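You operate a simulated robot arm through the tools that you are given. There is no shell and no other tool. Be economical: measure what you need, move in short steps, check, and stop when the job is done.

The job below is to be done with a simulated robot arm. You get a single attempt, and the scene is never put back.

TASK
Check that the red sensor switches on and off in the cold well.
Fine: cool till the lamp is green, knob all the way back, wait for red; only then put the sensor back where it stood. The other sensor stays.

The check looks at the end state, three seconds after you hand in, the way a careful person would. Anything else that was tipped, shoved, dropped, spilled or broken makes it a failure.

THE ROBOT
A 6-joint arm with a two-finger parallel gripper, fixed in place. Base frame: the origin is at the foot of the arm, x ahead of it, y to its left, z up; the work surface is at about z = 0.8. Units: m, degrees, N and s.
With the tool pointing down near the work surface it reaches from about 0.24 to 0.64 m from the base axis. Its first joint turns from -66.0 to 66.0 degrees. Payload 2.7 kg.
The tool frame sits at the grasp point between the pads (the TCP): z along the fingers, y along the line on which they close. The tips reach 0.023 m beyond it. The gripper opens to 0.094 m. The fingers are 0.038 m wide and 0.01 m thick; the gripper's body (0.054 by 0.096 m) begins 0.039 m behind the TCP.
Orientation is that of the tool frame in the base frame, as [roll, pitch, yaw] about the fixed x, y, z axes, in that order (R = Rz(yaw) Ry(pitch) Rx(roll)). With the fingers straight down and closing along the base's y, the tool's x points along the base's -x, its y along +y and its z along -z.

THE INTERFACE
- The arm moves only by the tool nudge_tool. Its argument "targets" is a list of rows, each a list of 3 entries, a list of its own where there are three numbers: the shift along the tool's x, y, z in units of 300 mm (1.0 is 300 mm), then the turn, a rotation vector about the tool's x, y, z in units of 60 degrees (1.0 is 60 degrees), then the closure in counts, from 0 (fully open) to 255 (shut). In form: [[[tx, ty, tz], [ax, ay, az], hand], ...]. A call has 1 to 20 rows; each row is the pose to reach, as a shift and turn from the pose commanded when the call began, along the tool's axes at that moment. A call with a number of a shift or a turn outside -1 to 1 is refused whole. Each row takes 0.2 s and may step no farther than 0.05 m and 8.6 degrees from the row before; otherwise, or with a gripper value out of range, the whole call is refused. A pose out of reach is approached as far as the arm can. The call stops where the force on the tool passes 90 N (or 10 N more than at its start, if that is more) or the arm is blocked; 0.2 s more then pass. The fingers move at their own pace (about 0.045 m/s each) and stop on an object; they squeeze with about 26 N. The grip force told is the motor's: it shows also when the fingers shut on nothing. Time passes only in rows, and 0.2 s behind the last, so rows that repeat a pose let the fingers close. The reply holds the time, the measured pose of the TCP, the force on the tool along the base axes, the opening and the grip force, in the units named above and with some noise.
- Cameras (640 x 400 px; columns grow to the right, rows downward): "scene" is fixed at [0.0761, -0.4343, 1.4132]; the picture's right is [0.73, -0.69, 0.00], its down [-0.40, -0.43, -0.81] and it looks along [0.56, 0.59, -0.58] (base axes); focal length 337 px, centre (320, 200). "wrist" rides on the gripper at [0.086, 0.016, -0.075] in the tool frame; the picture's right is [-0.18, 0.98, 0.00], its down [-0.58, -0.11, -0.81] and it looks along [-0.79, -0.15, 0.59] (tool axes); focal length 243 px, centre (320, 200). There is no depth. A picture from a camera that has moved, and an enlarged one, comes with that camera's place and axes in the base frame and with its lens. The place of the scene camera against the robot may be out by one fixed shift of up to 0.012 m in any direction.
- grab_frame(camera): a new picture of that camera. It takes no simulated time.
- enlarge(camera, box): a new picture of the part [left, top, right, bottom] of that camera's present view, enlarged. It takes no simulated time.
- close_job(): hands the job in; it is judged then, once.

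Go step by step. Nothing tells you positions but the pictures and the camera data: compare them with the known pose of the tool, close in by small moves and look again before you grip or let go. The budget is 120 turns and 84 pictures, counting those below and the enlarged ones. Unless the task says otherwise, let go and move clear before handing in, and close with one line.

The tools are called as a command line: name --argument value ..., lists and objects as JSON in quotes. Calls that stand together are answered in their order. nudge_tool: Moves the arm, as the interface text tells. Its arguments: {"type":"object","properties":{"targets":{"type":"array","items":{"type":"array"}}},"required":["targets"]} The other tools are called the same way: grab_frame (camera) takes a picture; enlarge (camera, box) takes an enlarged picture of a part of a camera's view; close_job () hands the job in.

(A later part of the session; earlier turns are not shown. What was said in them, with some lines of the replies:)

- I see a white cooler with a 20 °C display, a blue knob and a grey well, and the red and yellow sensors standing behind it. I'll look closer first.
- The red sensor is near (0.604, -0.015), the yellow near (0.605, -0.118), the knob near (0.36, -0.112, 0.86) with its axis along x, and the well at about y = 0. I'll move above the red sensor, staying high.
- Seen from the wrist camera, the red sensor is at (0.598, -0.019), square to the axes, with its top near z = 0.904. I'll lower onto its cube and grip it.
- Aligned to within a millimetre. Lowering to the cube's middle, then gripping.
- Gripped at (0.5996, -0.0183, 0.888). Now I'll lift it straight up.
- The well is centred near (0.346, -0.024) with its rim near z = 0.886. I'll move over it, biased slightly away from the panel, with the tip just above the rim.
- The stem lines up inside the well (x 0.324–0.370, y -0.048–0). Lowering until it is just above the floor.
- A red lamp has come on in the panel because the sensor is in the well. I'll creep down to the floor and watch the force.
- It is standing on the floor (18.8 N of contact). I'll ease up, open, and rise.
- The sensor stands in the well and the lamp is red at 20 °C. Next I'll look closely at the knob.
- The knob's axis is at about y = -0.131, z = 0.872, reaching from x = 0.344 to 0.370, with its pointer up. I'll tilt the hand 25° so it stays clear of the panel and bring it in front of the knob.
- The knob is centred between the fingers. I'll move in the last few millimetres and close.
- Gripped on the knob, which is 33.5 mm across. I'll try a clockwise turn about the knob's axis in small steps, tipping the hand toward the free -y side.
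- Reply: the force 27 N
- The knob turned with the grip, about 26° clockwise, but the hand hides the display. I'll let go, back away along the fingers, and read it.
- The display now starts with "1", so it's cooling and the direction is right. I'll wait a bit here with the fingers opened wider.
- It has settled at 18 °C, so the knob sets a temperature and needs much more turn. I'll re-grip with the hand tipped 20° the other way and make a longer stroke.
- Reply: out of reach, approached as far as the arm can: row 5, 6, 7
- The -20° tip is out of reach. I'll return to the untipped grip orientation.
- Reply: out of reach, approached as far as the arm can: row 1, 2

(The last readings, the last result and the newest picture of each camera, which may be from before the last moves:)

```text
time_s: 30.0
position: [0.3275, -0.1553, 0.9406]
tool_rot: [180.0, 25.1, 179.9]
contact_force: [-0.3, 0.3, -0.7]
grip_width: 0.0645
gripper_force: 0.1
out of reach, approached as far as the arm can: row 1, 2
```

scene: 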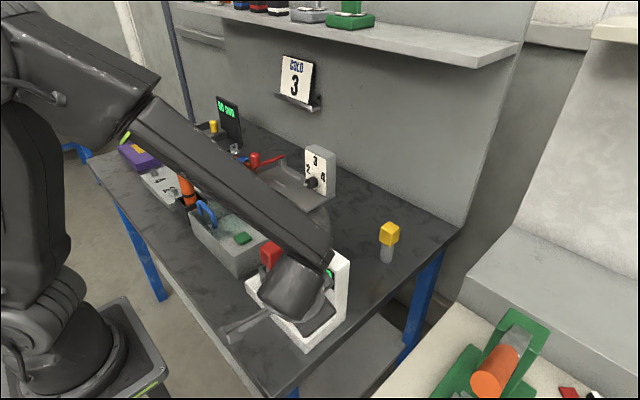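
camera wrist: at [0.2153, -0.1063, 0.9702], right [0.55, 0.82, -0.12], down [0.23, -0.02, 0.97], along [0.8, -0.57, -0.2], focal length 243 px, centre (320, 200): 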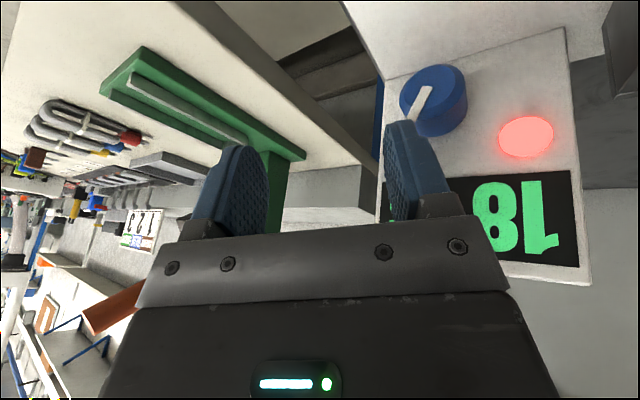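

nudge_tool --targets '[[[0.05, 0.075, -0.011], [0, 0, 0], 80], [[0.05, 0.075, 0.08], [0, 0, 0], 80], [[0.05, 0.075, 0.16], [0, 0, 0], 80], [[0.05, 0.075, 0.189], [0, 0, 0], 80], [[0.05, 0.075, 0.189], [0, 0, 0], 80]]'

grab_frame --camera "wrist"

```text
time_s: 31.2
position: [0.3364, -0.1308, 0.8831]
tool_rot: [-179.9, 25.1, -180.0]
contact_force: [0.1, 0.6, 0.3]
grip_width: 0.0645
gripper_force: 0.0
out of reach, approached as far as the arm can: row 1
```

```text
37 pictures are left
camera wrist: at [0.2259, -0.1144, 0.916], right [0.17, 0.98, 0.08], down [0.18, -0.11, 0.98], along [0.97, -0.15, -0.2], focal length 243 px, centre (320, 200)
```

wrist: 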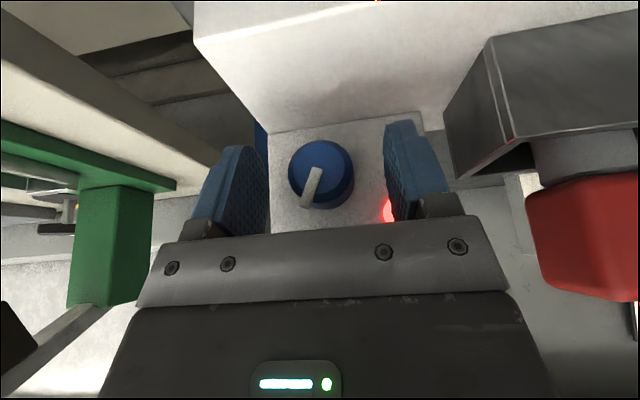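

nudge_tool --targets '[[[0, -0.006, 0], [0, 0, 0], 120], [[0, -0.006, 0], [0, 0, 0], 255], [[0, -0.006, 0], [0, 0, 0], 255], [[0, -0.006, 0], [0, 0, 0], 255], [[0.0001, -0.0106, 0.0003], [-0.1208, 0, 0.0564], 255], [[0.0005, -0.0152, 0.0012], [-0.2416, 0, 0.1128], 255], [[0.0012, -0.0196, 0.0026], [-0.3624, 0, 0.1692], 255], [[0.0021, -0.0237, 0.0046], [-0.4832, 0, 0.2256], 255], [[0.0033, -0.0274, 0.0071], [-0.604, 0, 0.282], 255]]'

grab_frame --camera "wrist"

grab_frame --camera "scene"

```text
time_s: 33.2
position: [0.3353, -0.1375, 0.8808]
tool_rot: [136.9, 18.8, 163.4]
contact_force: [-1.2, 27.6, 4.4]
grip_width: 0.0338
gripper_force: 45.2
```

```text
36 pictures are left
camera wrist: at [0.2256, -0.1447, 0.9171], right [0.17, 0.7, 0.69], down [0.19, -0.71, 0.67], along [0.97, 0.02, -0.25], focal length 243 px, centre (320, 200)
```

wrist: 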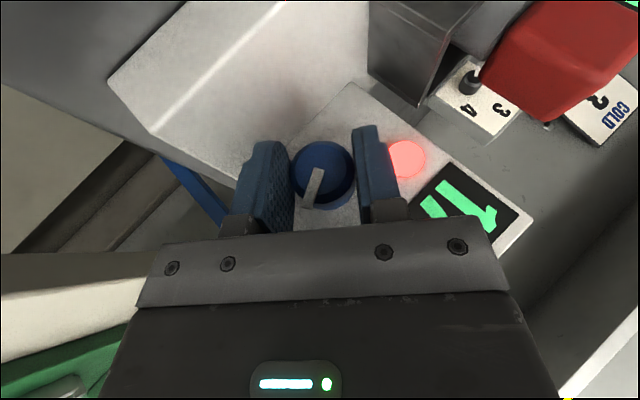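

```text
35 pictures are left
```

scene: 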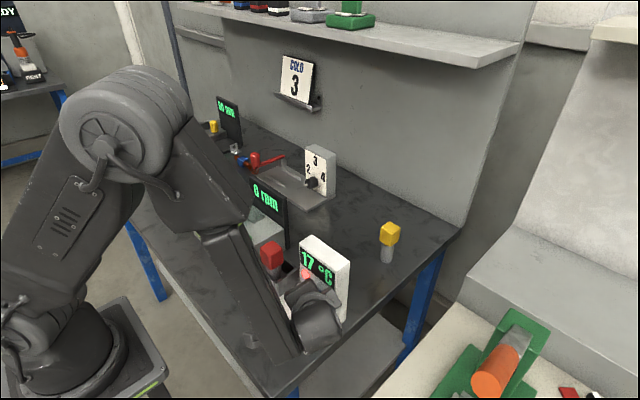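

The knob follows and the scene view now reads 17 °C. The arm has room this way, so I'll continue the stroke to about 80°.

nudge_tool --targets '[[[0.0014, -0.001, 0.003], [-0.1208, 0, 0.0564], 255], [[0.0018, -0.0052, 0.0042], [-0.2416, 0, 0.1128], 255], [[0.0025, -0.0096, 0.0056], [-0.3624, 0, 0.1692], 255], [[0.0035, -0.0137, 0.0076], [-0.4832, 0, 0.2256], 255], [[0.0047, -0.0174, 0.0101], [-0.604, 0, 0.282], 255]]'

grab_frame --camera "scene"

```text
time_s: 34.4
position: [0.3348, -0.1399, 0.8756]
tool_rot: [98.7, 4.2, 155.5]
contact_force: [-21.8, 13.4, 21.9]
grip_width: 0.0335
gripper_force: 44.9
```

```text
34 pictures are left
```

scene: 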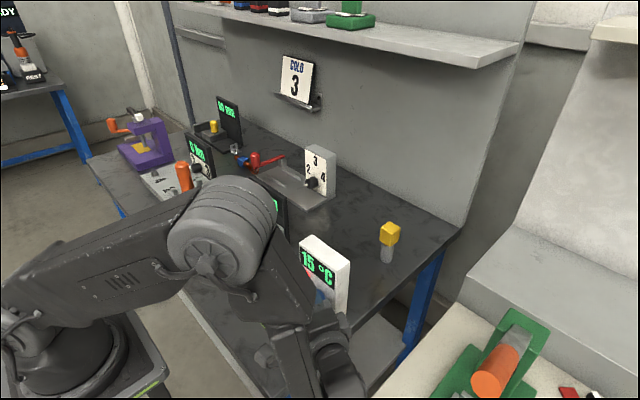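

The display reads 15 °C and is still falling. I'll hold here and let it settle.

nudge_tool --targets '[[[0, 0, 0], [0, 0, 0], 255], [[0, 0, 0], [0, 0, 0], 255], [[0, 0, 0], [0, 0, 0], 255], [[0, 0, 0], [0, 0, 0], 255], [[0, 0, 0], [0, 0, 0], 255], [[0, 0, 0], [0, 0, 0], 255], [[0, 0, 0], [0, 0, 0], 255], [[0, 0, 0], [0, 0, 0], 255], [[0, 0, 0], [0, 0, 0], 255], [[0, 0, 0], [0, 0, 0], 255], [[0, 0, 0], [0, 0, 0], 255], [[0, 0, 0], [0, 0, 0], 255], [[0, 0, 0], [0, 0, 0], 255], [[0, 0, 0], [0, 0, 0], 255], [[0, 0, 0], [0, 0, 0], 255]]'

enlarge --camera "scene" --box '[220, 210, 400, 390]'

```text
time_s: 37.6
position: [0.3353, -0.1397, 0.8765]
tool_rot: [98.9, 4.3, 155.7]
contact_force: [-27.3, 6.1, 20.2]
grip_width: 0.0337
gripper_force: 45.2
```

```text
2.22 times, centred on (310, 300) of scene
camera zoom: at [0.0753, -0.4341, 1.4134], right [0.73, -0.69, 0.0], down [-0.4, -0.43, -0.81], along [0.56, 0.59, -0.58], focal length 749 px, centre (342, -22)
```

zoom: 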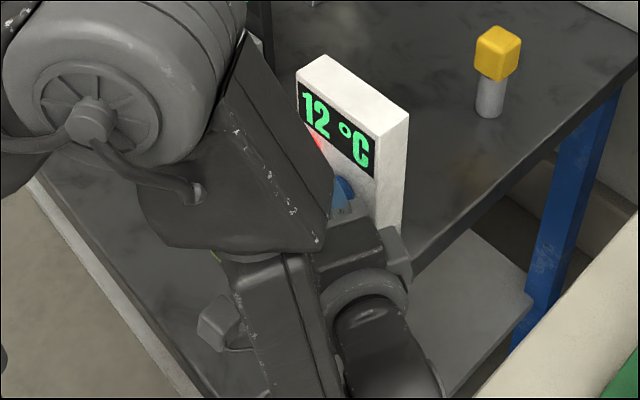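

12 °C after about 106° of turn, so I need roughly as much again. I'll open the fingers just a few millimetres and swing back around the knob.

nudge_tool --targets '[[[0, 0, 0], [0, 0, 0], 160], [[0, 0, 0], [0, 0, 0], 140], [[0, 0, 0], [0, 0, 0], 140], [[0.0001, 0.0037, 0.0002], [0.1208, 0, -0.0564], 140], [[0.0004, 0.0074, 0.0009], [0.2416, 0, -0.1128], 140], [[0.001, 0.0109, 0.0021], [0.3624, 0, -0.1692], 140], [[0.0017, 0.0141, 0.0037], [0.4832, 0, -0.2256], 140], [[0.0026, 0.0172, 0.0057], [0.604, 0, -0.282], 140], [[0.0037, 0.0198, 0.008], [0.7248, 0, -0.3384], 140], [[0.005, 0.0221, 0.0107], [0.8456, 0, -0.3948], 140], [[0.0064, 0.024, 0.0136], [0.9664, 0, -0.4512], 140]]'

grab_frame --camera "wrist"

```text
time_s: 40.0
position: [0.3374, -0.1354, 0.8831]
tool_rot: [162.6, 23.9, 172.7]
contact_force: [0.2, 0.6, 0.0]
grip_width: 0.0422
gripper_force: 0.1
```

```text
32 pictures are left
camera wrist: at [0.2266, -0.1281, 0.9179], right [0.17, 0.92, 0.34], down [0.19, -0.37, 0.91], along [0.97, -0.09, -0.23], focal length 243 px, centre (320, 200)
```

wrist: 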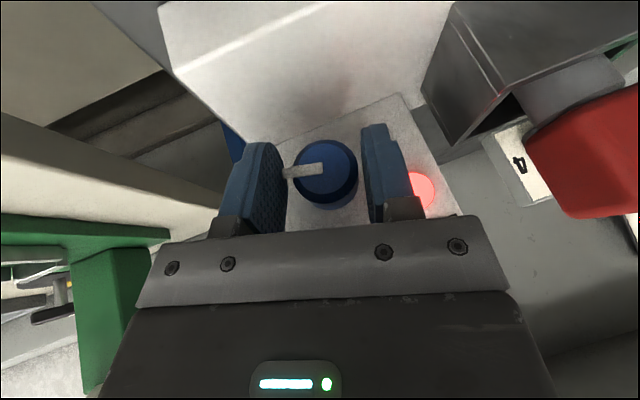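

The pointer now sits about 106° clockwise. I'll swing back the last 16°, grip again, and turn another 80°.

nudge_tool --targets '[[[0.0001, 0.0037, 0.0002], [0.1208, 0, -0.0564], 140], [[0.0004, 0.0074, 0.0009], [0.2416, 0, -0.1128], 140], [[0.0004, 0.0074, 0.0009], [0.2416, 0, -0.1128], 255], [[0.0004, 0.0074, 0.0009], [0.2416, 0, -0.1128], 255], [[0.0004, 0.0074, 0.0009], [0.2416, 0, -0.1128], 255], [[0.0001, 0.0037, 0.0002], [0.1208, 0, -0.0564], 255], [[0, 0, 0], [0, 0, 0], 255], [[0.0001, -0.0037, 0.0002], [-0.1208, 0, 0.0564], 255], [[0.0004, -0.0074, 0.0009], [-0.2416, 0, 0.1128], 255], [[0.001, -0.0109, 0.0021], [-0.3624, 0, 0.1692], 255], [[0.0017, -0.0141, 0.0037], [-0.4832, 0, 0.2256], 255], [[0.0026, -0.0172, 0.0057], [-0.604, 0, 0.282], 255], [[0.0037, -0.0198, 0.008], [-0.7248, 0, 0.3384], 255], [[0.005, -0.0221, 0.0107], [-0.8456, 0, 0.3948], 255], [[0.0064, -0.024, 0.0136], [-0.9664, 0, 0.4512], 255]]'

enlarge --camera "scene" --box '[220, 210, 400, 390]'

grab_frame --camera "wrist"

```text
time_s: 43.2
position: [0.3366, -0.1418, 0.876]
tool_rot: [98.8, 4.3, 155.3]
contact_force: [-4.2, 11.8, 20.8]
grip_width: 0.033
gripper_force: 45.4
```

```text
2.22 times, centred on (310, 300) of scene
camera zoom: at [0.0757, -0.434, 1.4134], right [0.73, -0.69, 0.0], down [-0.4, -0.43, -0.81], along [0.56, 0.59, -0.58], focal length 749 px, centre (342, -22)
```

zoom: 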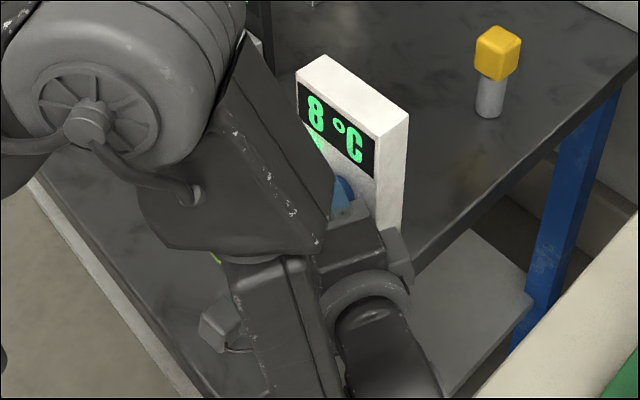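

```text
30 pictures are left
camera wrist: at [0.2262, -0.1692, 0.8992], right [0.16, 0.09, 0.98], down [0.19, -0.98, 0.06], along [0.97, 0.17, -0.18], focal length 243 px, centre (320, 200)
```

wrist: 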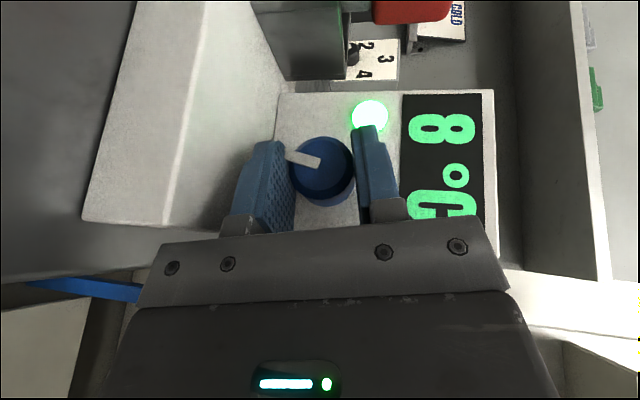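

The lamp is green at 8 °C. Now I'll turn the knob back, starting with this grip.

nudge_tool --targets '[[[0.0001, 0.0037, 0.0002], [0.1208, 0, -0.0564], 255], [[0.0004, 0.0074, 0.0009], [0.2416, 0, -0.1128], 255], [[0.001, 0.0109, 0.0021], [0.3624, 0, -0.1692], 255], [[0.0017, 0.0141, 0.0037], [0.4832, 0, -0.2256], 255], [[0.0026, 0.0172, 0.0057], [0.604, 0, -0.282], 255], [[0.0037, 0.0198, 0.008], [0.7248, 0, -0.3384], 255], [[0.005, 0.0221, 0.0107], [0.8456, 0, -0.3948], 255], [[0.0064, 0.024, 0.0136], [0.9664, 0, -0.4512], 255]]'

```text
time_s: 45.0
position: [0.3369, -0.1349, 0.8839]
tool_rot: [162.3, 24.2, 172.7]
contact_force: [-12.6, 11.8, 37.8]
grip_width: 0.0335
gripper_force: 45.0
```

nudge_tool --targets '[[[0.0001, 0.0037, 0.0002], [0.1208, 0, -0.0564], 255], [[0.0004, 0.0074, 0.0009], [0.2416, 0, -0.1128], 255], [[0.0004, 0.0074, 0.0009], [0.2416, 0, -0.1128], 160], [[0.0004, 0.0074, 0.0009], [0.2416, 0, -0.1128], 140], [[0.0004, 0.0074, 0.0009], [0.2416, 0, -0.1128], 140], [[0.0001, 0.0037, 0.0002], [0.1208, 0, -0.0564], 140], [[0, 0, 0], [0, 0, 0], 140], [[0.0001, -0.0037, 0.0002], [-0.1208, 0, 0.0564], 140], [[0.0004, -0.0074, 0.0009], [-0.2416, 0, 0.1128], 140], [[0.001, -0.0109, 0.0021], [-0.3624, 0, 0.1692], 140], [[0.0017, -0.0141, 0.0037], [-0.4832, 0, 0.2256], 140], [[0.0026, -0.0172, 0.0057], [-0.604, 0, 0.282], 140], [[0.0037, -0.0198, 0.008], [-0.7248, 0, 0.3384], 140], [[0.005, -0.0221, 0.0107], [-0.8456, 0, 0.3948], 140], [[0.0064, -0.024, 0.0136], [-0.9664, 0, 0.4512], 140], [[0.0064, -0.024, 0.0136], [-0.9664, 0, 0.4512], 255], [[0.0064, -0.024, 0.0136], [-0.9664, 0, 0.4512], 255], [[0.0064, -0.024, 0.0136], [-0.9664, 0, 0.4512], 255]]'

grab_frame --camera "wrist"

```text
time_s: 48.8
position: [0.3376, -0.1412, 0.8773]
tool_rot: [98.8, 4.2, 155.3]
contact_force: [-1.5, 3.6, 19.5]
grip_width: 0.0329
gripper_force: 44.5
```

```text
29 pictures are left
camera wrist: at [0.2263, -0.1681, 0.8991], right [0.16, 0.09, 0.98], down [0.19, -0.98, 0.06], along [0.97, 0.17, -0.18], focal length 243 px, centre (320, 200)
```

wrist: 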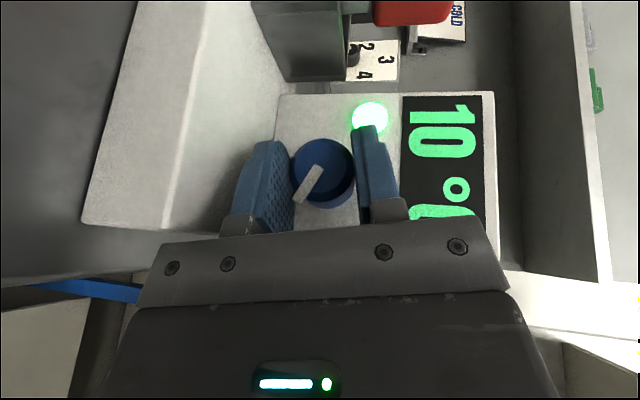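

The pointer has come back to about 110°. Next stroke back.

nudge_tool --targets '[[[0.0001, 0.0037, 0.0002], [0.1208, 0, -0.0564], 255], [[0.0004, 0.0074, 0.0009], [0.2416, 0, -0.1128], 255], [[0.001, 0.0109, 0.0021], [0.3624, 0, -0.1692], 255], [[0.0017, 0.0141, 0.0037], [0.4832, 0, -0.2256], 255], [[0.0026, 0.0172, 0.0057], [0.604, 0, -0.282], 255], [[0.0037, 0.0198, 0.008], [0.7248, 0, -0.3384], 255], [[0.005, 0.0221, 0.0107], [0.8456, 0, -0.3948], 255], [[0.0064, 0.024, 0.0136], [0.9664, 0, -0.4512], 255]]'

nudge_tool --targets '[[[0.0001, 0.0037, 0.0002], [0.1208, 0, -0.0564], 255], [[0.0004, 0.0074, 0.0009], [0.2416, 0, -0.1128], 255], [[0.0004, 0.0074, 0.0009], [0.2416, 0, -0.1128], 160], [[0.0004, 0.0074, 0.0009], [0.2416, 0, -0.1128], 140], [[0.0004, 0.0074, 0.0009], [0.2416, 0, -0.1128], 140], [[0.0001, 0.0037, 0.0002], [0.1208, 0, -0.0564], 140], [[0, 0, 0], [0, 0, 0], 140], [[0.0001, -0.0037, 0.0002], [-0.1208, 0, 0.0564], 140], [[0.0004, -0.0074, 0.0009], [-0.2416, 0, 0.1128], 140], [[0.001, -0.0109, 0.0021], [-0.3624, 0, 0.1692], 140], [[0.001, -0.0109, 0.0021], [-0.3624, 0, 0.1692], 255], [[0.001, -0.0109, 0.0021], [-0.3624, 0, 0.1692], 255], [[0.001, -0.0109, 0.0021], [-0.3624, 0, 0.1692], 255]]'

grab_frame --camera "wrist"

```text
time_s: 50.6
position: [0.3362, -0.1329, 0.8817]
tool_rot: [162.4, 24.2, 172.8]
contact_force: [-11.2, 8.0, 24.7]
grip_width: 0.0331
gripper_force: 44.9
```

```text
time_s: 53.4
position: [0.3367, -0.1372, 0.8827]
tool_rot: [137.0, 19.0, 163.3]
contact_force: [-0.8, 11.5, 19.8]
grip_width: 0.0336
gripper_force: 45.3
```

```text
28 pictures are left
camera wrist: at [0.2266, -0.1444, 0.9167], right [0.16, 0.7, 0.69], down [0.19, -0.71, 0.68], along [0.97, 0.02, -0.25], focal length 243 px, centre (320, 200)
```

wrist: 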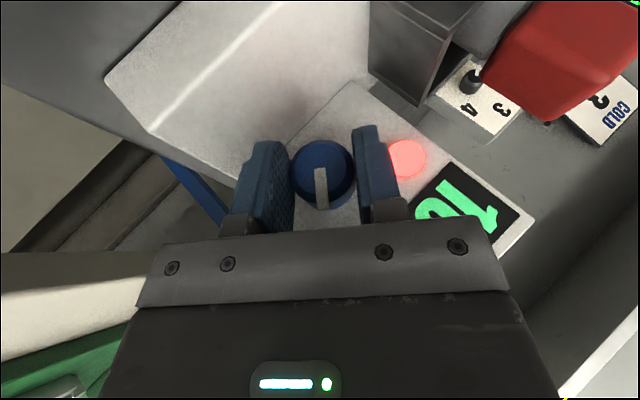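

The lamp is red and the pointer is at about 40°. I'll turn it back to the start angle, then re-grip and press on toward the stop.

nudge_tool --targets '[[[0.0001, 0.0037, 0.0002], [0.1208, 0, -0.0564], 255], [[0.0004, 0.0074, 0.0009], [0.2416, 0, -0.1128], 255], [[0.001, 0.0109, 0.0021], [0.3624, 0, -0.1692], 255], [[0.0017, 0.0141, 0.0037], [0.4832, 0, -0.2256], 255], [[0.0026, 0.0172, 0.0057], [0.604, 0, -0.282], 255], [[0.0026, 0.0172, 0.0057], [0.604, 0, -0.282], 255]]'

grab_frame --camera "wrist"

```text
time_s: 54.8
position: [0.3358, -0.1332, 0.8814]
tool_rot: [-179.9, 25.0, -179.7]
contact_force: [5.1, 30.1, -0.2]
grip_width: 0.0336
gripper_force: 44.9
```

```text
27 pictures are left
camera wrist: at [0.2263, -0.1158, 0.9143], right [0.16, 0.98, 0.08], down [0.19, -0.11, 0.98], along [0.97, -0.14, -0.2], focal length 243 px, centre (320, 200)
```

wrist: 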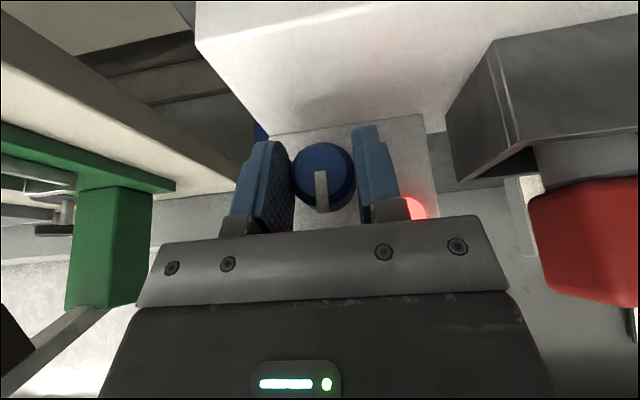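

nudge_tool --targets '[[[0, 0, 0], [0, 0, 0], 160], [[0, 0, 0], [0, 0, 0], 140], [[0, 0, 0], [0, 0, 0], 140], [[0.0001, -0.0037, 0.0002], [-0.1208, 0, 0.0564], 140], [[0.0004, -0.0074, 0.0009], [-0.2416, 0, 0.1128], 140], [[0.0004, -0.0074, 0.0009], [-0.2416, 0, 0.1128], 255], [[0.0004, -0.0074, 0.0009], [-0.2416, 0, 0.1128], 255], [[0.0004, -0.0074, 0.0009], [-0.2416, 0, 0.1128], 255], [[0.0001, -0.0037, 0.0002], [-0.1208, 0, 0.0564], 255], [[0, 0, 0], [0, 0, 0], 255], [[0, 0, 0], [0, 0, 0], 255]]'

grab_frame --camera "wrist"

```text
time_s: 57.2
position: [0.3357, -0.1316, 0.8816]
tool_rot: [-179.9, 25.1, -179.8]
contact_force: [4.8, 20.8, 1.6]
grip_width: 0.0335
gripper_force: 44.5
```

```text
26 pictures are left
camera wrist: at [0.2268, -0.1154, 0.9148], right [0.16, 0.98, 0.08], down [0.19, -0.11, 0.98], along [0.97, -0.15, -0.2], focal length 243 px, centre (320, 200)
```

wrist: 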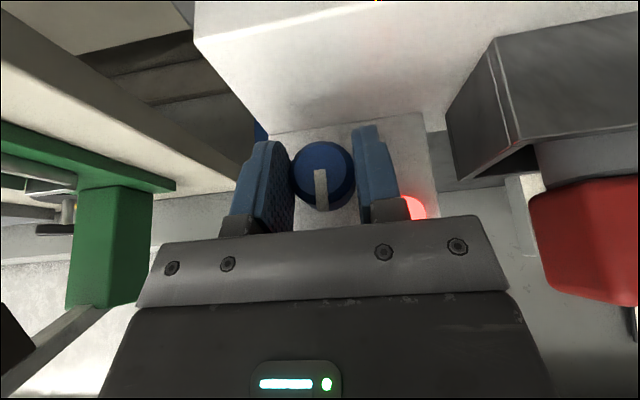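

The pointer didn't go past its starting position and the grip slipped, so the knob is at its stop. I'll let go, back away and check the lamp and display.

nudge_tool --targets '[[[0, 0, 0], [0, 0, 0], 160], [[0, 0, 0], [0, 0, 0], 100], [[0, 0, 0], [0, 0, 0], 100], [[0, 0, -0.1], [0, 0, 0], 80], [[0, 0, -0.2], [0, 0, 0], 80], [[0, 0, -0.3], [0, 0, 0], 80], [[0.15, 0, -0.3], [0, 0, 0], 80], [[0.15, 0, -0.42], [0, 0, 0], 80]]'

grab_frame --camera "wrist"

grab_frame --camera "scene"

```text
time_s: 59.0
position: [0.2705, -0.1563, 0.9985]
tool_rot: [180.0, 24.9, 180.0]
contact_force: [0.4, 0.2, -0.6]
grip_width: 0.0646
gripper_force: 0.1
out of reach, approached as far as the arm can: row 5, 6, 7, 8
```

```text
25 pictures are left
camera wrist: at [0.1594, -0.139, 1.0319], right [0.17, 0.98, 0.08], down [0.19, -0.11, 0.98], along [0.97, -0.15, -0.2], focal length 243 px, centre (320, 200)
```

wrist: 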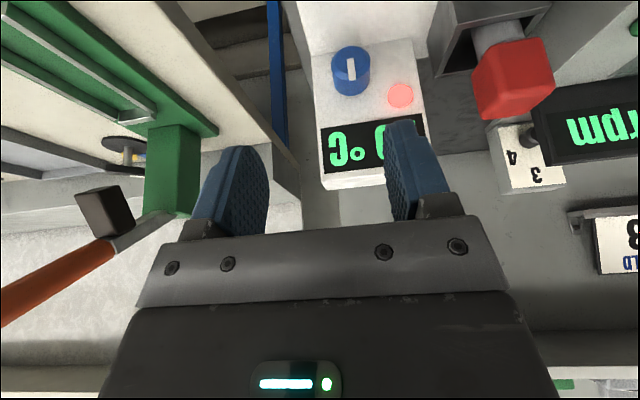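

```text
24 pictures are left
```

scene: 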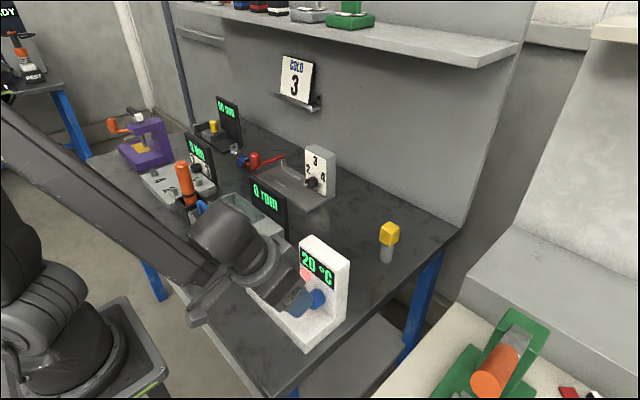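

The knob is back, the display shows 20 °C and the lamp is red. Now I'll straighten the hand and rise before fetching the sensor.

nudge_tool --targets '[[[-0.038, 0, -0.08], [0, 0.139, 0], 80], [[-0.075, 0, -0.16], [0, 0.278, 0], 80], [[-0.113, 0, -0.242], [0, 0.417, 0], 60], [[-0.113, 0, -0.242], [0, 0.417, 0], 60], [[-0.113, 0, -0.242], [0, 0.417, 0], 60]]'

```text
time_s: 60.2
position: [0.2661, -0.1551, 1.0207]
tool_rot: [173.4, 10.0, 179.5]
contact_force: [0.3, -0.5, 0.0]
grip_width: 0.0719
gripper_force: 0.0
out of reach, approached as far as the arm can: row 2, 3, 4, 5
```

nudge_tool --targets '[[[-0.05, 0.1, -0.03], [0, 0, 0], 60], [[-0.1, 0.2, -0.06], [0, 0, 0], 60], [[-0.1, 0.2, -0.06], [0, 0, 0], 60]]'

grab_frame --camera "scene"

```text
time_s: 61.0
position: [0.2936, -0.1004, 1.0474]
tool_rot: [172.6, 10.9, 179.3]
contact_force: [0.3, 0.7, -0.9]
grip_width: 0.0719
gripper_force: 0.1
out of reach, approached as far as the arm can: row 2, 3
```

```text
23 pictures are left
```

scene: 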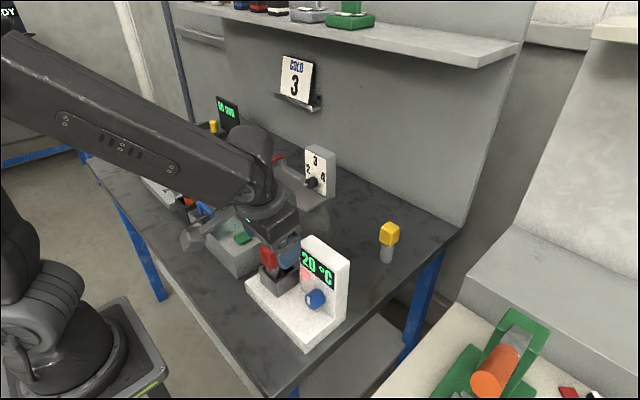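

nudge_tool --targets '[[[-0.1, 0.05, -0.06], [0.04, 0.06, 0], 60], [[-0.2, 0.1, -0.12], [0.08, 0.12, 0], 60], [[-0.2, 0.1, -0.12], [0.123, 0.182, -0.012], 60], [[-0.2, 0.1, -0.12], [0.123, 0.182, -0.012], 60]]'

```text
time_s: 62.0
position: [0.3388, -0.081, 1.056]
tool_rot: [170.1, 9.0, 179.4]
contact_force: [-0.3, -0.2, -0.2]
grip_width: 0.0716
gripper_force: 0.0
out of reach, approached as far as the arm can: row 1, 2, 3, 4
```

The arm's wrist has wound into a different branch, so it can't straighten here. I'll unwind it high and clear of everything, first by tipping the fingers toward +y.

nudge_tool --targets '[[[-0.04, 0.05, -0.03], [-0.132, 0, 0.021], 60], [[-0.09, 0.1, -0.06], [-0.264, 0, 0.042], 60], [[-0.14, 0.15, -0.09], [-0.396, 0, 0.063], 60], [[-0.19, 0.2, -0.12], [-0.528, 0, 0.084], 60], [[-0.229, 0.237, -0.141], [-0.659, 0, 0.104], 60], [[-0.229, 0.237, -0.141], [-0.659, 0, 0.104], 60]]'

grab_frame --camera "scene"

```text
time_s: 63.4
position: [0.4, -0.0169, 1.1191]
tool_rot: [129.8, 6.1, 173.9]
contact_force: [0.0, 0.6, -0.8]
grip_width: 0.0717
gripper_force: 0.1
```

```text
22 pictures are left
```

scene: 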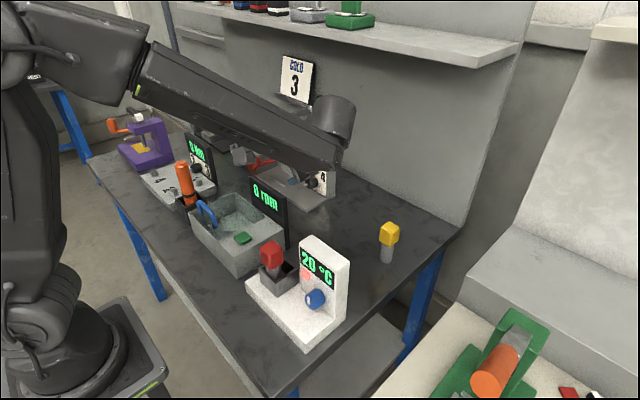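

nudge_tool --targets '[[[0, 0, 0], [0, -0.136, 0], 60], [[0, 0, 0], [0, -0.272, 0], 60], [[0, 0, 0], [0, -0.408, 0], 60], [[0, 0, 0], [0, -0.544, 0], 60], [[0, 0, 0], [0, -0.68, 0], 60], [[0, 0, 0], [0, -0.816, 0], 60], [[0, 0, 0], [0, -0.952, 0], 60], [[0, 0, 0], [0, -0.952, 0], 60]]'

```text
time_s: 65.2
position: [0.3993, -0.0174, 1.1203]
tool_rot: [108.7, 36.4, 120.8]
contact_force: [0.1, -0.6, -0.5]
grip_width: 0.0719
gripper_force: 0.2
```

nudge_tool --targets '[[[0, 0, 0], [0, -0.12, 0], 60], [[0, 0, 0], [0, -0.24, 0], 60], [[0, 0, 0], [0, -0.24, 0], 60]]'

nudge_tool --targets '[[[0, 0, 0], [0.024, 0, -0.137], 60], [[0, 0, 0], [0.048, 0, -0.274], 60], [[0, 0, 0], [0.072, 0, -0.41], 60], [[0, 0, 0], [0.097, 0, -0.547], 60], [[0, 0, 0], [0.121, 0, -0.684], 60], [[0, 0, 0], [0.145, 0, -0.821], 60], [[0, 0, 0], [0.145, 0, -0.821], 60]]'

grab_frame --camera "scene"

```text
time_s: 66.0
position: [0.3999, -0.0177, 1.1202]
tool_rot: [97.6, 39.6, 103.0]
contact_force: [0.2, -1.3, -0.4]
grip_width: 0.0718
gripper_force: 0.1
```

```text
time_s: 67.6
position: [0.4009, -0.0183, 1.1205]
tool_rot: [-177.7, 80.6, -177.2]
contact_force: [0.5, 0.6, 0.3]
grip_width: 0.0719
gripper_force: 0.0
```

```text
21 pictures are left
```

scene: 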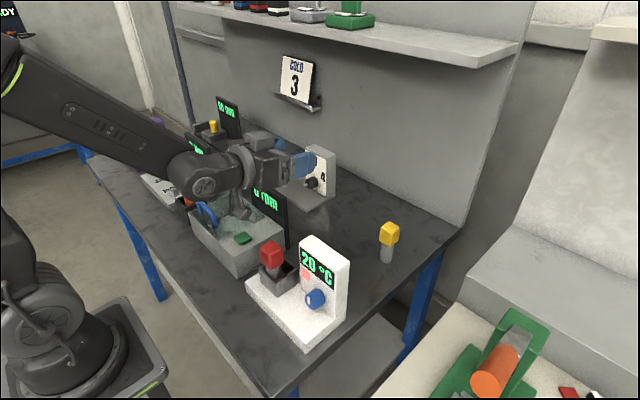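

Now I'll align with the arm's plane and pitch straight down through the aligned position.

nudge_tool --targets '[[[0, 0.06, 0], [0, 0, 0], 60], [[0, 0.06, 0], [0, 0.14, 0], 60], [[0, 0.06, 0], [0, 0.28, 0], 60], [[0, 0.06, 0], [0, 0.42, 0], 60], [[0, 0.06, 0], [0, 0.56, 0], 60], [[0, 0.06, 0], [0, 0.7, 0], 60], [[0, 0.06, 0], [0, 0.84, 0], 60], [[0, 0.06, 0], [0, 0.98, 0], 60], [[0, 0.06, 0], [0, 0.98, 0], 60]]'

```text
time_s: 69.6
position: [0.3992, 0.0014, 1.1198]
tool_rot: [-179.6, 21.7, -179.4]
contact_force: [-0.3, 0.1, 0.1]
grip_width: 0.0718
gripper_force: 0.0
out of reach, approached as far as the arm can: row 4, 5
```

Passed through cleanly. I'll pitch the remaining 21.7° to vertical.

nudge_tool --targets '[[[0, 0, 0], [0, 0.12, 0], 60], [[0, 0, 0], [0, 0.24, 0], 60], [[0, 0, 0], [0.0, 0.362, 0], 60], [[0, 0, 0], [0, 0.362, 0], 60]]'

grab_frame --camera "scene"

```text
time_s: 70.6
position: [0.3995, -0.0005, 1.1193]
tool_rot: [-179.9, -0.1, -179.5]
contact_force: [0.4, 0.5, -0.6]
grip_width: 0.0718
gripper_force: 0.0
```

```text
20 pictures are left
```

scene: 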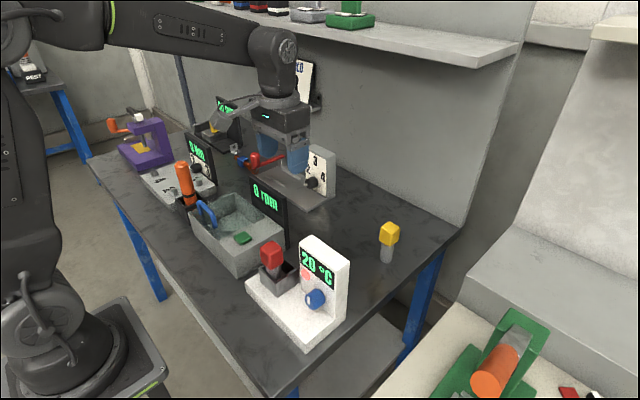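

Vertical again and everything is intact. Moving above the sensor in the well.

nudge_tool --targets '[[[0.1, -0.03, 0], [0, 0, 0.008], 60], [[0.187, -0.056, 0.06], [0, 0, 0.008], 60], [[0.187, -0.056, 0.16], [0, 0, 0.008], 60], [[0.187, -0.056, 0.28], [0, 0, 0.008], 60], [[0.187, -0.056, 0.38], [0, 0, 0.008], 60], [[0.187, -0.056, 0.38], [0, 0, 0.008], 60]]'

grab_frame --camera "wrist"

enlarge --camera "scene" --box '[230, 190, 370, 320]'

```text
time_s: 72.0
position: [0.3433, -0.0163, 1.0057]
tool_rot: [-179.7, 0.2, -180.0]
contact_force: [-0.3, -0.7, -0.2]
grip_width: 0.0719
gripper_force: 0.1
```

```text
19 pictures are left
camera wrist: at [0.2574, 0.0003, 1.0813], right [0.18, 0.98, 0.0], down [0.58, -0.1, 0.81], along [0.79, -0.15, -0.59], focal length 243 px, centre (320, 200)
```

wrist: 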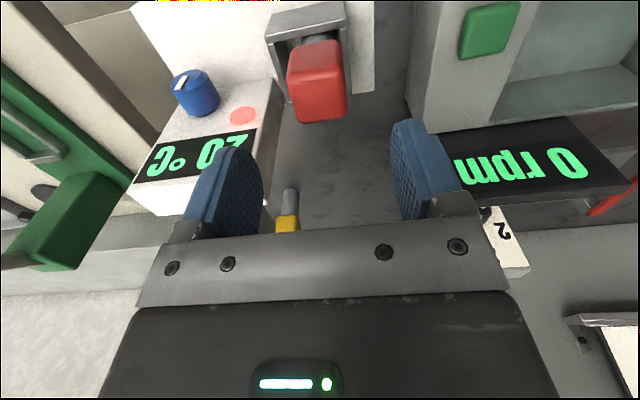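

```text
3.08 times, centred on (300, 255) of scene
camera zoom: at [0.0761, -0.4343, 1.4132], right [0.73, -0.69, 0.0], down [-0.4, -0.43, -0.81], along [0.56, 0.59, -0.58], focal length 1037 px, centre (382, 31)
```

zoom: 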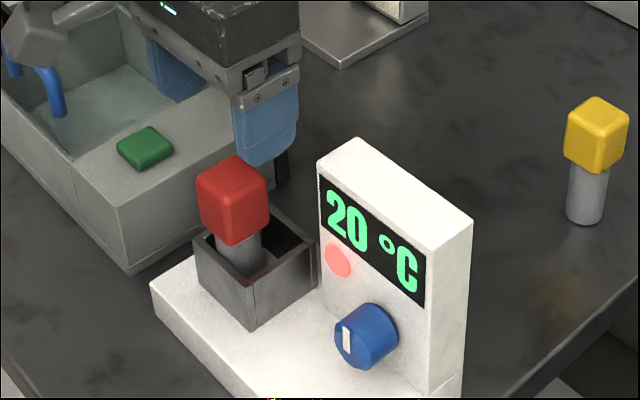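

The sensor is at (0.342, -0.017) and standing straight. Lowering and gripping at the same height on the cube.

nudge_tool --targets '[[[0, 0, 0.1], [0, 0, 0], 70], [[0, 0, 0.2], [0, 0, 0], 70], [[0, 0, 0.272], [0, 0, 0], 70], [[0, 0, 0.272], [0, 0, 0], 120], [[0, 0, 0.272], [0, 0, 0], 255], [[0, 0, 0.272], [0, 0, 0], 255], [[0, 0, 0.272], [0, 0, 0], 255], [[0, 0, 0.272], [0, 0, 0], 255]]'

nudge_tool --targets '[[[0, 0, -0.05], [0, 0, 0], 255], [[0, 0, -0.18], [0, 0, 0], 255], [[0, 0, -0.33], [0, 0, 0], 255], [[0, 0, -0.48], [0, 0, 0], 255], [[0, 0, -0.6], [0, 0, 0], 255], [[0, 0, -0.6], [0, 0, 0], 255]]'

grab_frame --camera "scene"

grab_frame --camera "wrist"

```text
time_s: 73.8
position: [0.3445, -0.018, 0.9233]
tool_rot: [-179.7, 0.0, 179.9]
contact_force: [0.1, -1.0, -0.5]
grip_width: 0.0356
gripper_force: 26.4
```

```text
time_s: 75.2
position: [0.3464, -0.0165, 1.1044]
tool_rot: [-179.7, 0.1, -179.9]
contact_force: [-0.6, -0.4, -0.6]
grip_width: 0.0357
gripper_force: 26.0
```

```text
17 pictures are left
```

scene: 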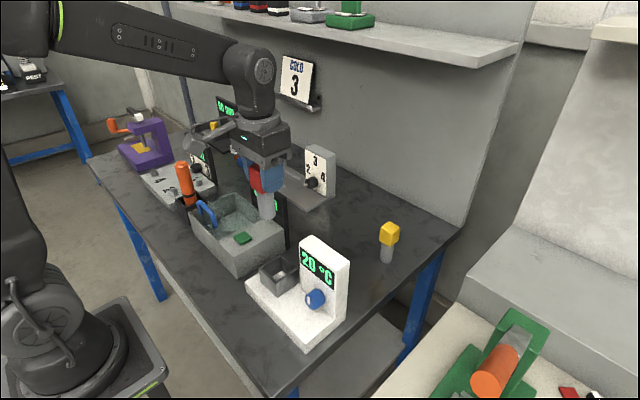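

```text
16 pictures are left
camera wrist: at [0.2594, 0.0004, 1.1812], right [0.18, 0.98, 0.0], down [0.58, -0.1, 0.81], along [0.79, -0.15, -0.59], focal length 243 px, centre (320, 200)
```

wrist: 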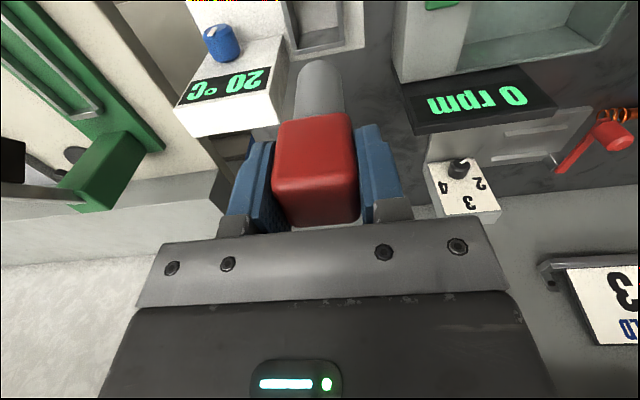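

The sensor is lifted out. Carrying it at height back over its original spot (0.599, -0.018).

nudge_tool --targets '[[[-0.12, -0.001, 0], [0, 0, 0], 255], [[-0.27, -0.002, 0], [0, 0, 0], 255], [[-0.42, -0.003, 0], [0, 0, 0], 255], [[-0.57, -0.004, 0], [0, 0, 0], 255], [[-0.72, -0.005, 0], [0, 0, 0], 255], [[-0.844, -0.006, 0], [0, 0, 0], 255], [[-0.844, -0.006, 0.14], [0, 0, 0], 255], [[-0.844, -0.006, 0.28], [0, 0, 0], 255], [[-0.844, -0.006, 0.42], [0, 0, 0], 255], [[-0.844, -0.006, 0.56], [0, 0, 0], 255], [[-0.844, -0.006, 0.65], [0, 0, 0], 255], [[-0.844, -0.006, 0.65], [0, 0, 0], 255]]'

enlarge --camera "scene" --box '[330, 190, 410, 270]'

grab_frame --camera "wrist"

```text
time_s: 77.8
position: [0.5985, -0.021, 0.9103]
tool_rot: [-179.7, 0.1, -180.0]
contact_force: [-0.1, 0.3, -0.4]
grip_width: 0.0355
gripper_force: 25.8
```

```text
5.00 times, centred on (370, 230) of scene
camera zoom: at [0.0761, -0.4343, 1.4132], right [0.73, -0.69, 0.0], down [-0.4, -0.43, -0.81], along [0.56, 0.59, -0.58], focal length 1686 px, centre (70, 50)
```

zoom: 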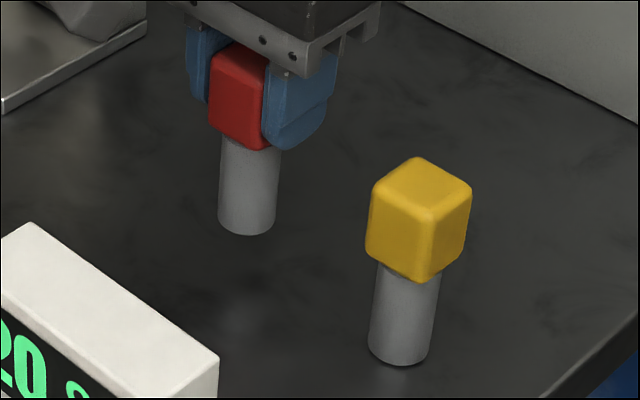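

```text
14 pictures are left
camera wrist: at [0.5116, -0.0042, 0.9861], right [0.18, 0.98, 0.0], down [0.58, -0.1, 0.81], along [0.79, -0.15, -0.59], focal length 243 px, centre (320, 200)
```

wrist: 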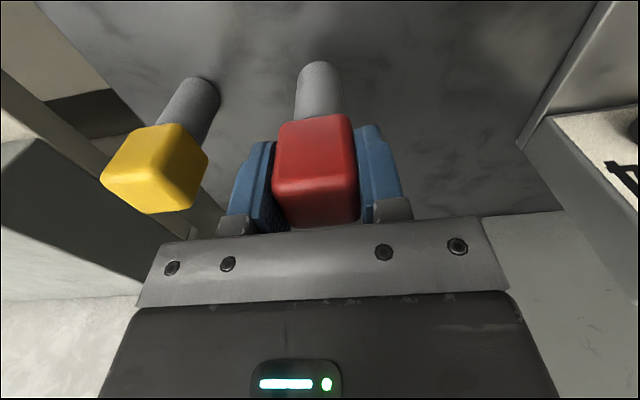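

It lines up with its original columns in the scene view. Lowering to just above the surface.

nudge_tool --targets '[[[0, 0.003, 0.04], [0, 0, 0], 255], [[0, 0.003, 0.065], [0, 0, 0], 255], [[0, 0.003, 0.065], [0, 0, 0], 255]]'

enlarge --camera "scene" --box '[330, 190, 410, 270]'

```text
time_s: 78.6
position: [0.5965, -0.02, 0.8907]
tool_rot: [-179.7, 0.0, 180.0]
contact_force: [-0.3, 0.3, -0.5]
grip_width: 0.0357
gripper_force: 26.1
```

```text
5.00 times, centred on (370, 230) of scene
camera zoom: at [0.0761, -0.4343, 1.4132], right [0.73, -0.69, 0.0], down [-0.4, -0.43, -0.81], along [0.56, 0.59, -0.58], focal length 1686 px, centre (70, 50)
```

zoom: 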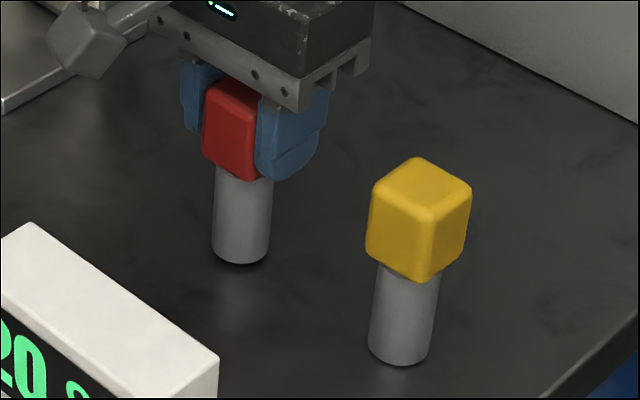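

It's about 4 mm short in x compared with the first view. Correcting, then comparing again.

nudge_tool --targets '[[[-0.0133, -0.003, 0], [0, 0, 0], 255], [[-0.0133, -0.003, 0.004], [0, 0, 0], 255], [[-0.0133, -0.003, 0.004], [0, 0, 0], 255]]'

enlarge --camera "scene" --box '[330, 190, 410, 270]'

```text
time_s: 79.4
position: [0.6015, -0.0199, 0.8886]
tool_rot: [-179.7, 0.0, -180.0]
contact_force: [-0.5, -0.2, -0.3]
grip_width: 0.0358
gripper_force: 26.2
```

```text
5.00 times, centred on (370, 230) of scene
camera zoom: at [0.0761, -0.4343, 1.4132], right [0.73, -0.69, 0.0], down [-0.4, -0.43, -0.81], along [0.56, 0.59, -0.58], focal length 1686 px, centre (70, 50)
```

zoom: 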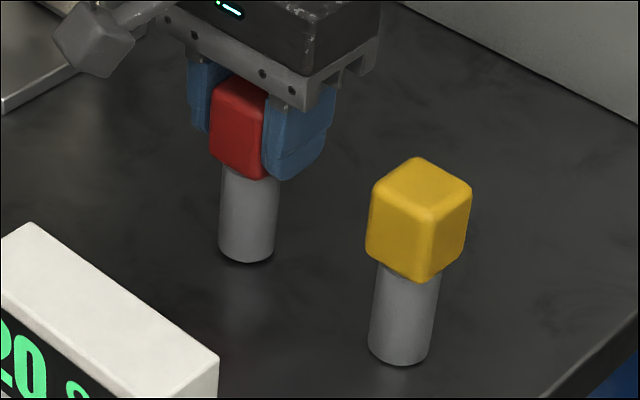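

This matches the original view. Creeping down to contact.

nudge_tool --targets '[[[0, 0, 0.004], [0, 0, 0], 255], [[0, 0, 0.004], [0, 0, 0], 255]]'

```text
time_s: 80.0
position: [0.6018, -0.0205, 0.8881]
tool_rot: [-179.7, 0.2, 179.9]
contact_force: [0.1, 0.6, -0.3]
grip_width: 0.0354
gripper_force: 26.0
```

nudge_tool --targets '[[[0, 0, 0.004], [0, 0, 0], 255], [[0, 0, 0.006], [0, 0, 0], 255], [[0, 0, 0.006], [0, 0, 0], 255]]'

```text
time_s: 80.8
position: [0.6019, -0.0196, 0.8873]
tool_rot: [-179.7, 0.2, -180.0]
contact_force: [-4.8, -1.6, 15.5]
grip_width: 0.0357
gripper_force: 26.0
```

Contact is felt (15.5 N). I'll ease off, open, and rise clear.

nudge_tool --targets '[[[0, 0, -0.003], [0, 0, 0], 255], [[0, 0, -0.003], [0, 0, 0], 200], [[0, 0, -0.003], [0, 0, 0], 110], [[0, 0, -0.003], [0, 0, 0], 80], [[0, 0, -0.003], [0, 0, 0], 80], [[0, 0, -0.06], [0, 0, 0], 80], [[0, 0, -0.2], [0, 0, 0], 80], [[0, 0, -0.36], [0, 0, 0], 80], [[0, 0, -0.5], [0, 0, 0], 80], [[0.1, 0, -0.6], [0, 0, 0], 80], [[0.24, 0, -0.65], [0, 0, 0], 80]]'

enlarge --camera "scene" --box '[330, 190, 410, 270]'

grab_frame --camera "scene"

```text
time_s: 83.2
position: [0.5277, -0.0173, 1.0811]
tool_rot: [-179.7, 0.0, 180.0]
contact_force: [-0.1, 0.1, 0.6]
grip_width: 0.0644
gripper_force: 0.0
```

```text
5.00 times, centred on (370, 230) of scene
camera zoom: at [0.0761, -0.4343, 1.4132], right [0.73, -0.69, 0.0], down [-0.4, -0.43, -0.81], along [0.56, 0.59, -0.58], focal length 1686 px, centre (70, 50)
```

zoom: 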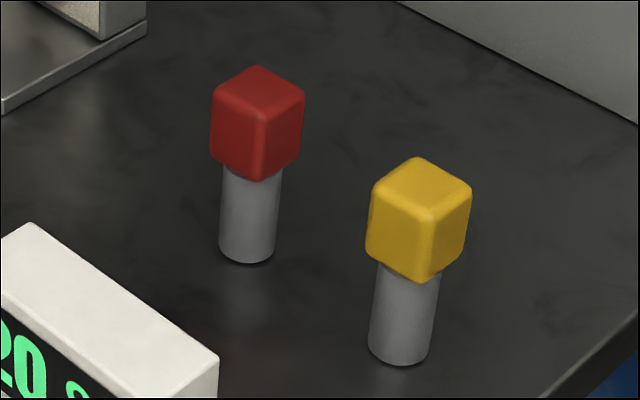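

```text
10 pictures are left
```

scene: 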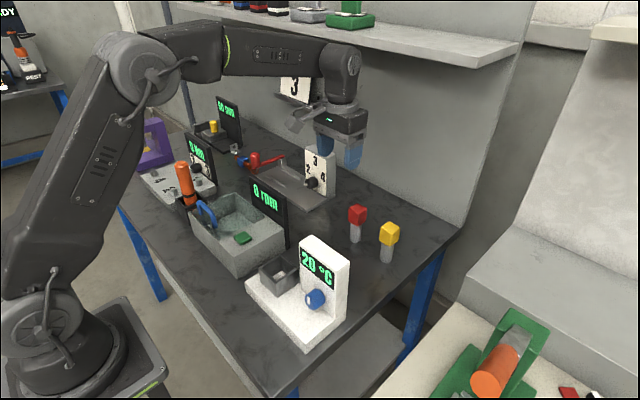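

The red sensor stands where it was, the yellow one hasn't moved, the display reads 20 °C and the arm is clear. Handing in.

close_job

```text
The job is handed in.
```

The red sensor works: its lamp was green when I saw it at 8 °C and red again with the knob back at its stop (20 °C), and the sensor is back within about 1 mm of its original spot.
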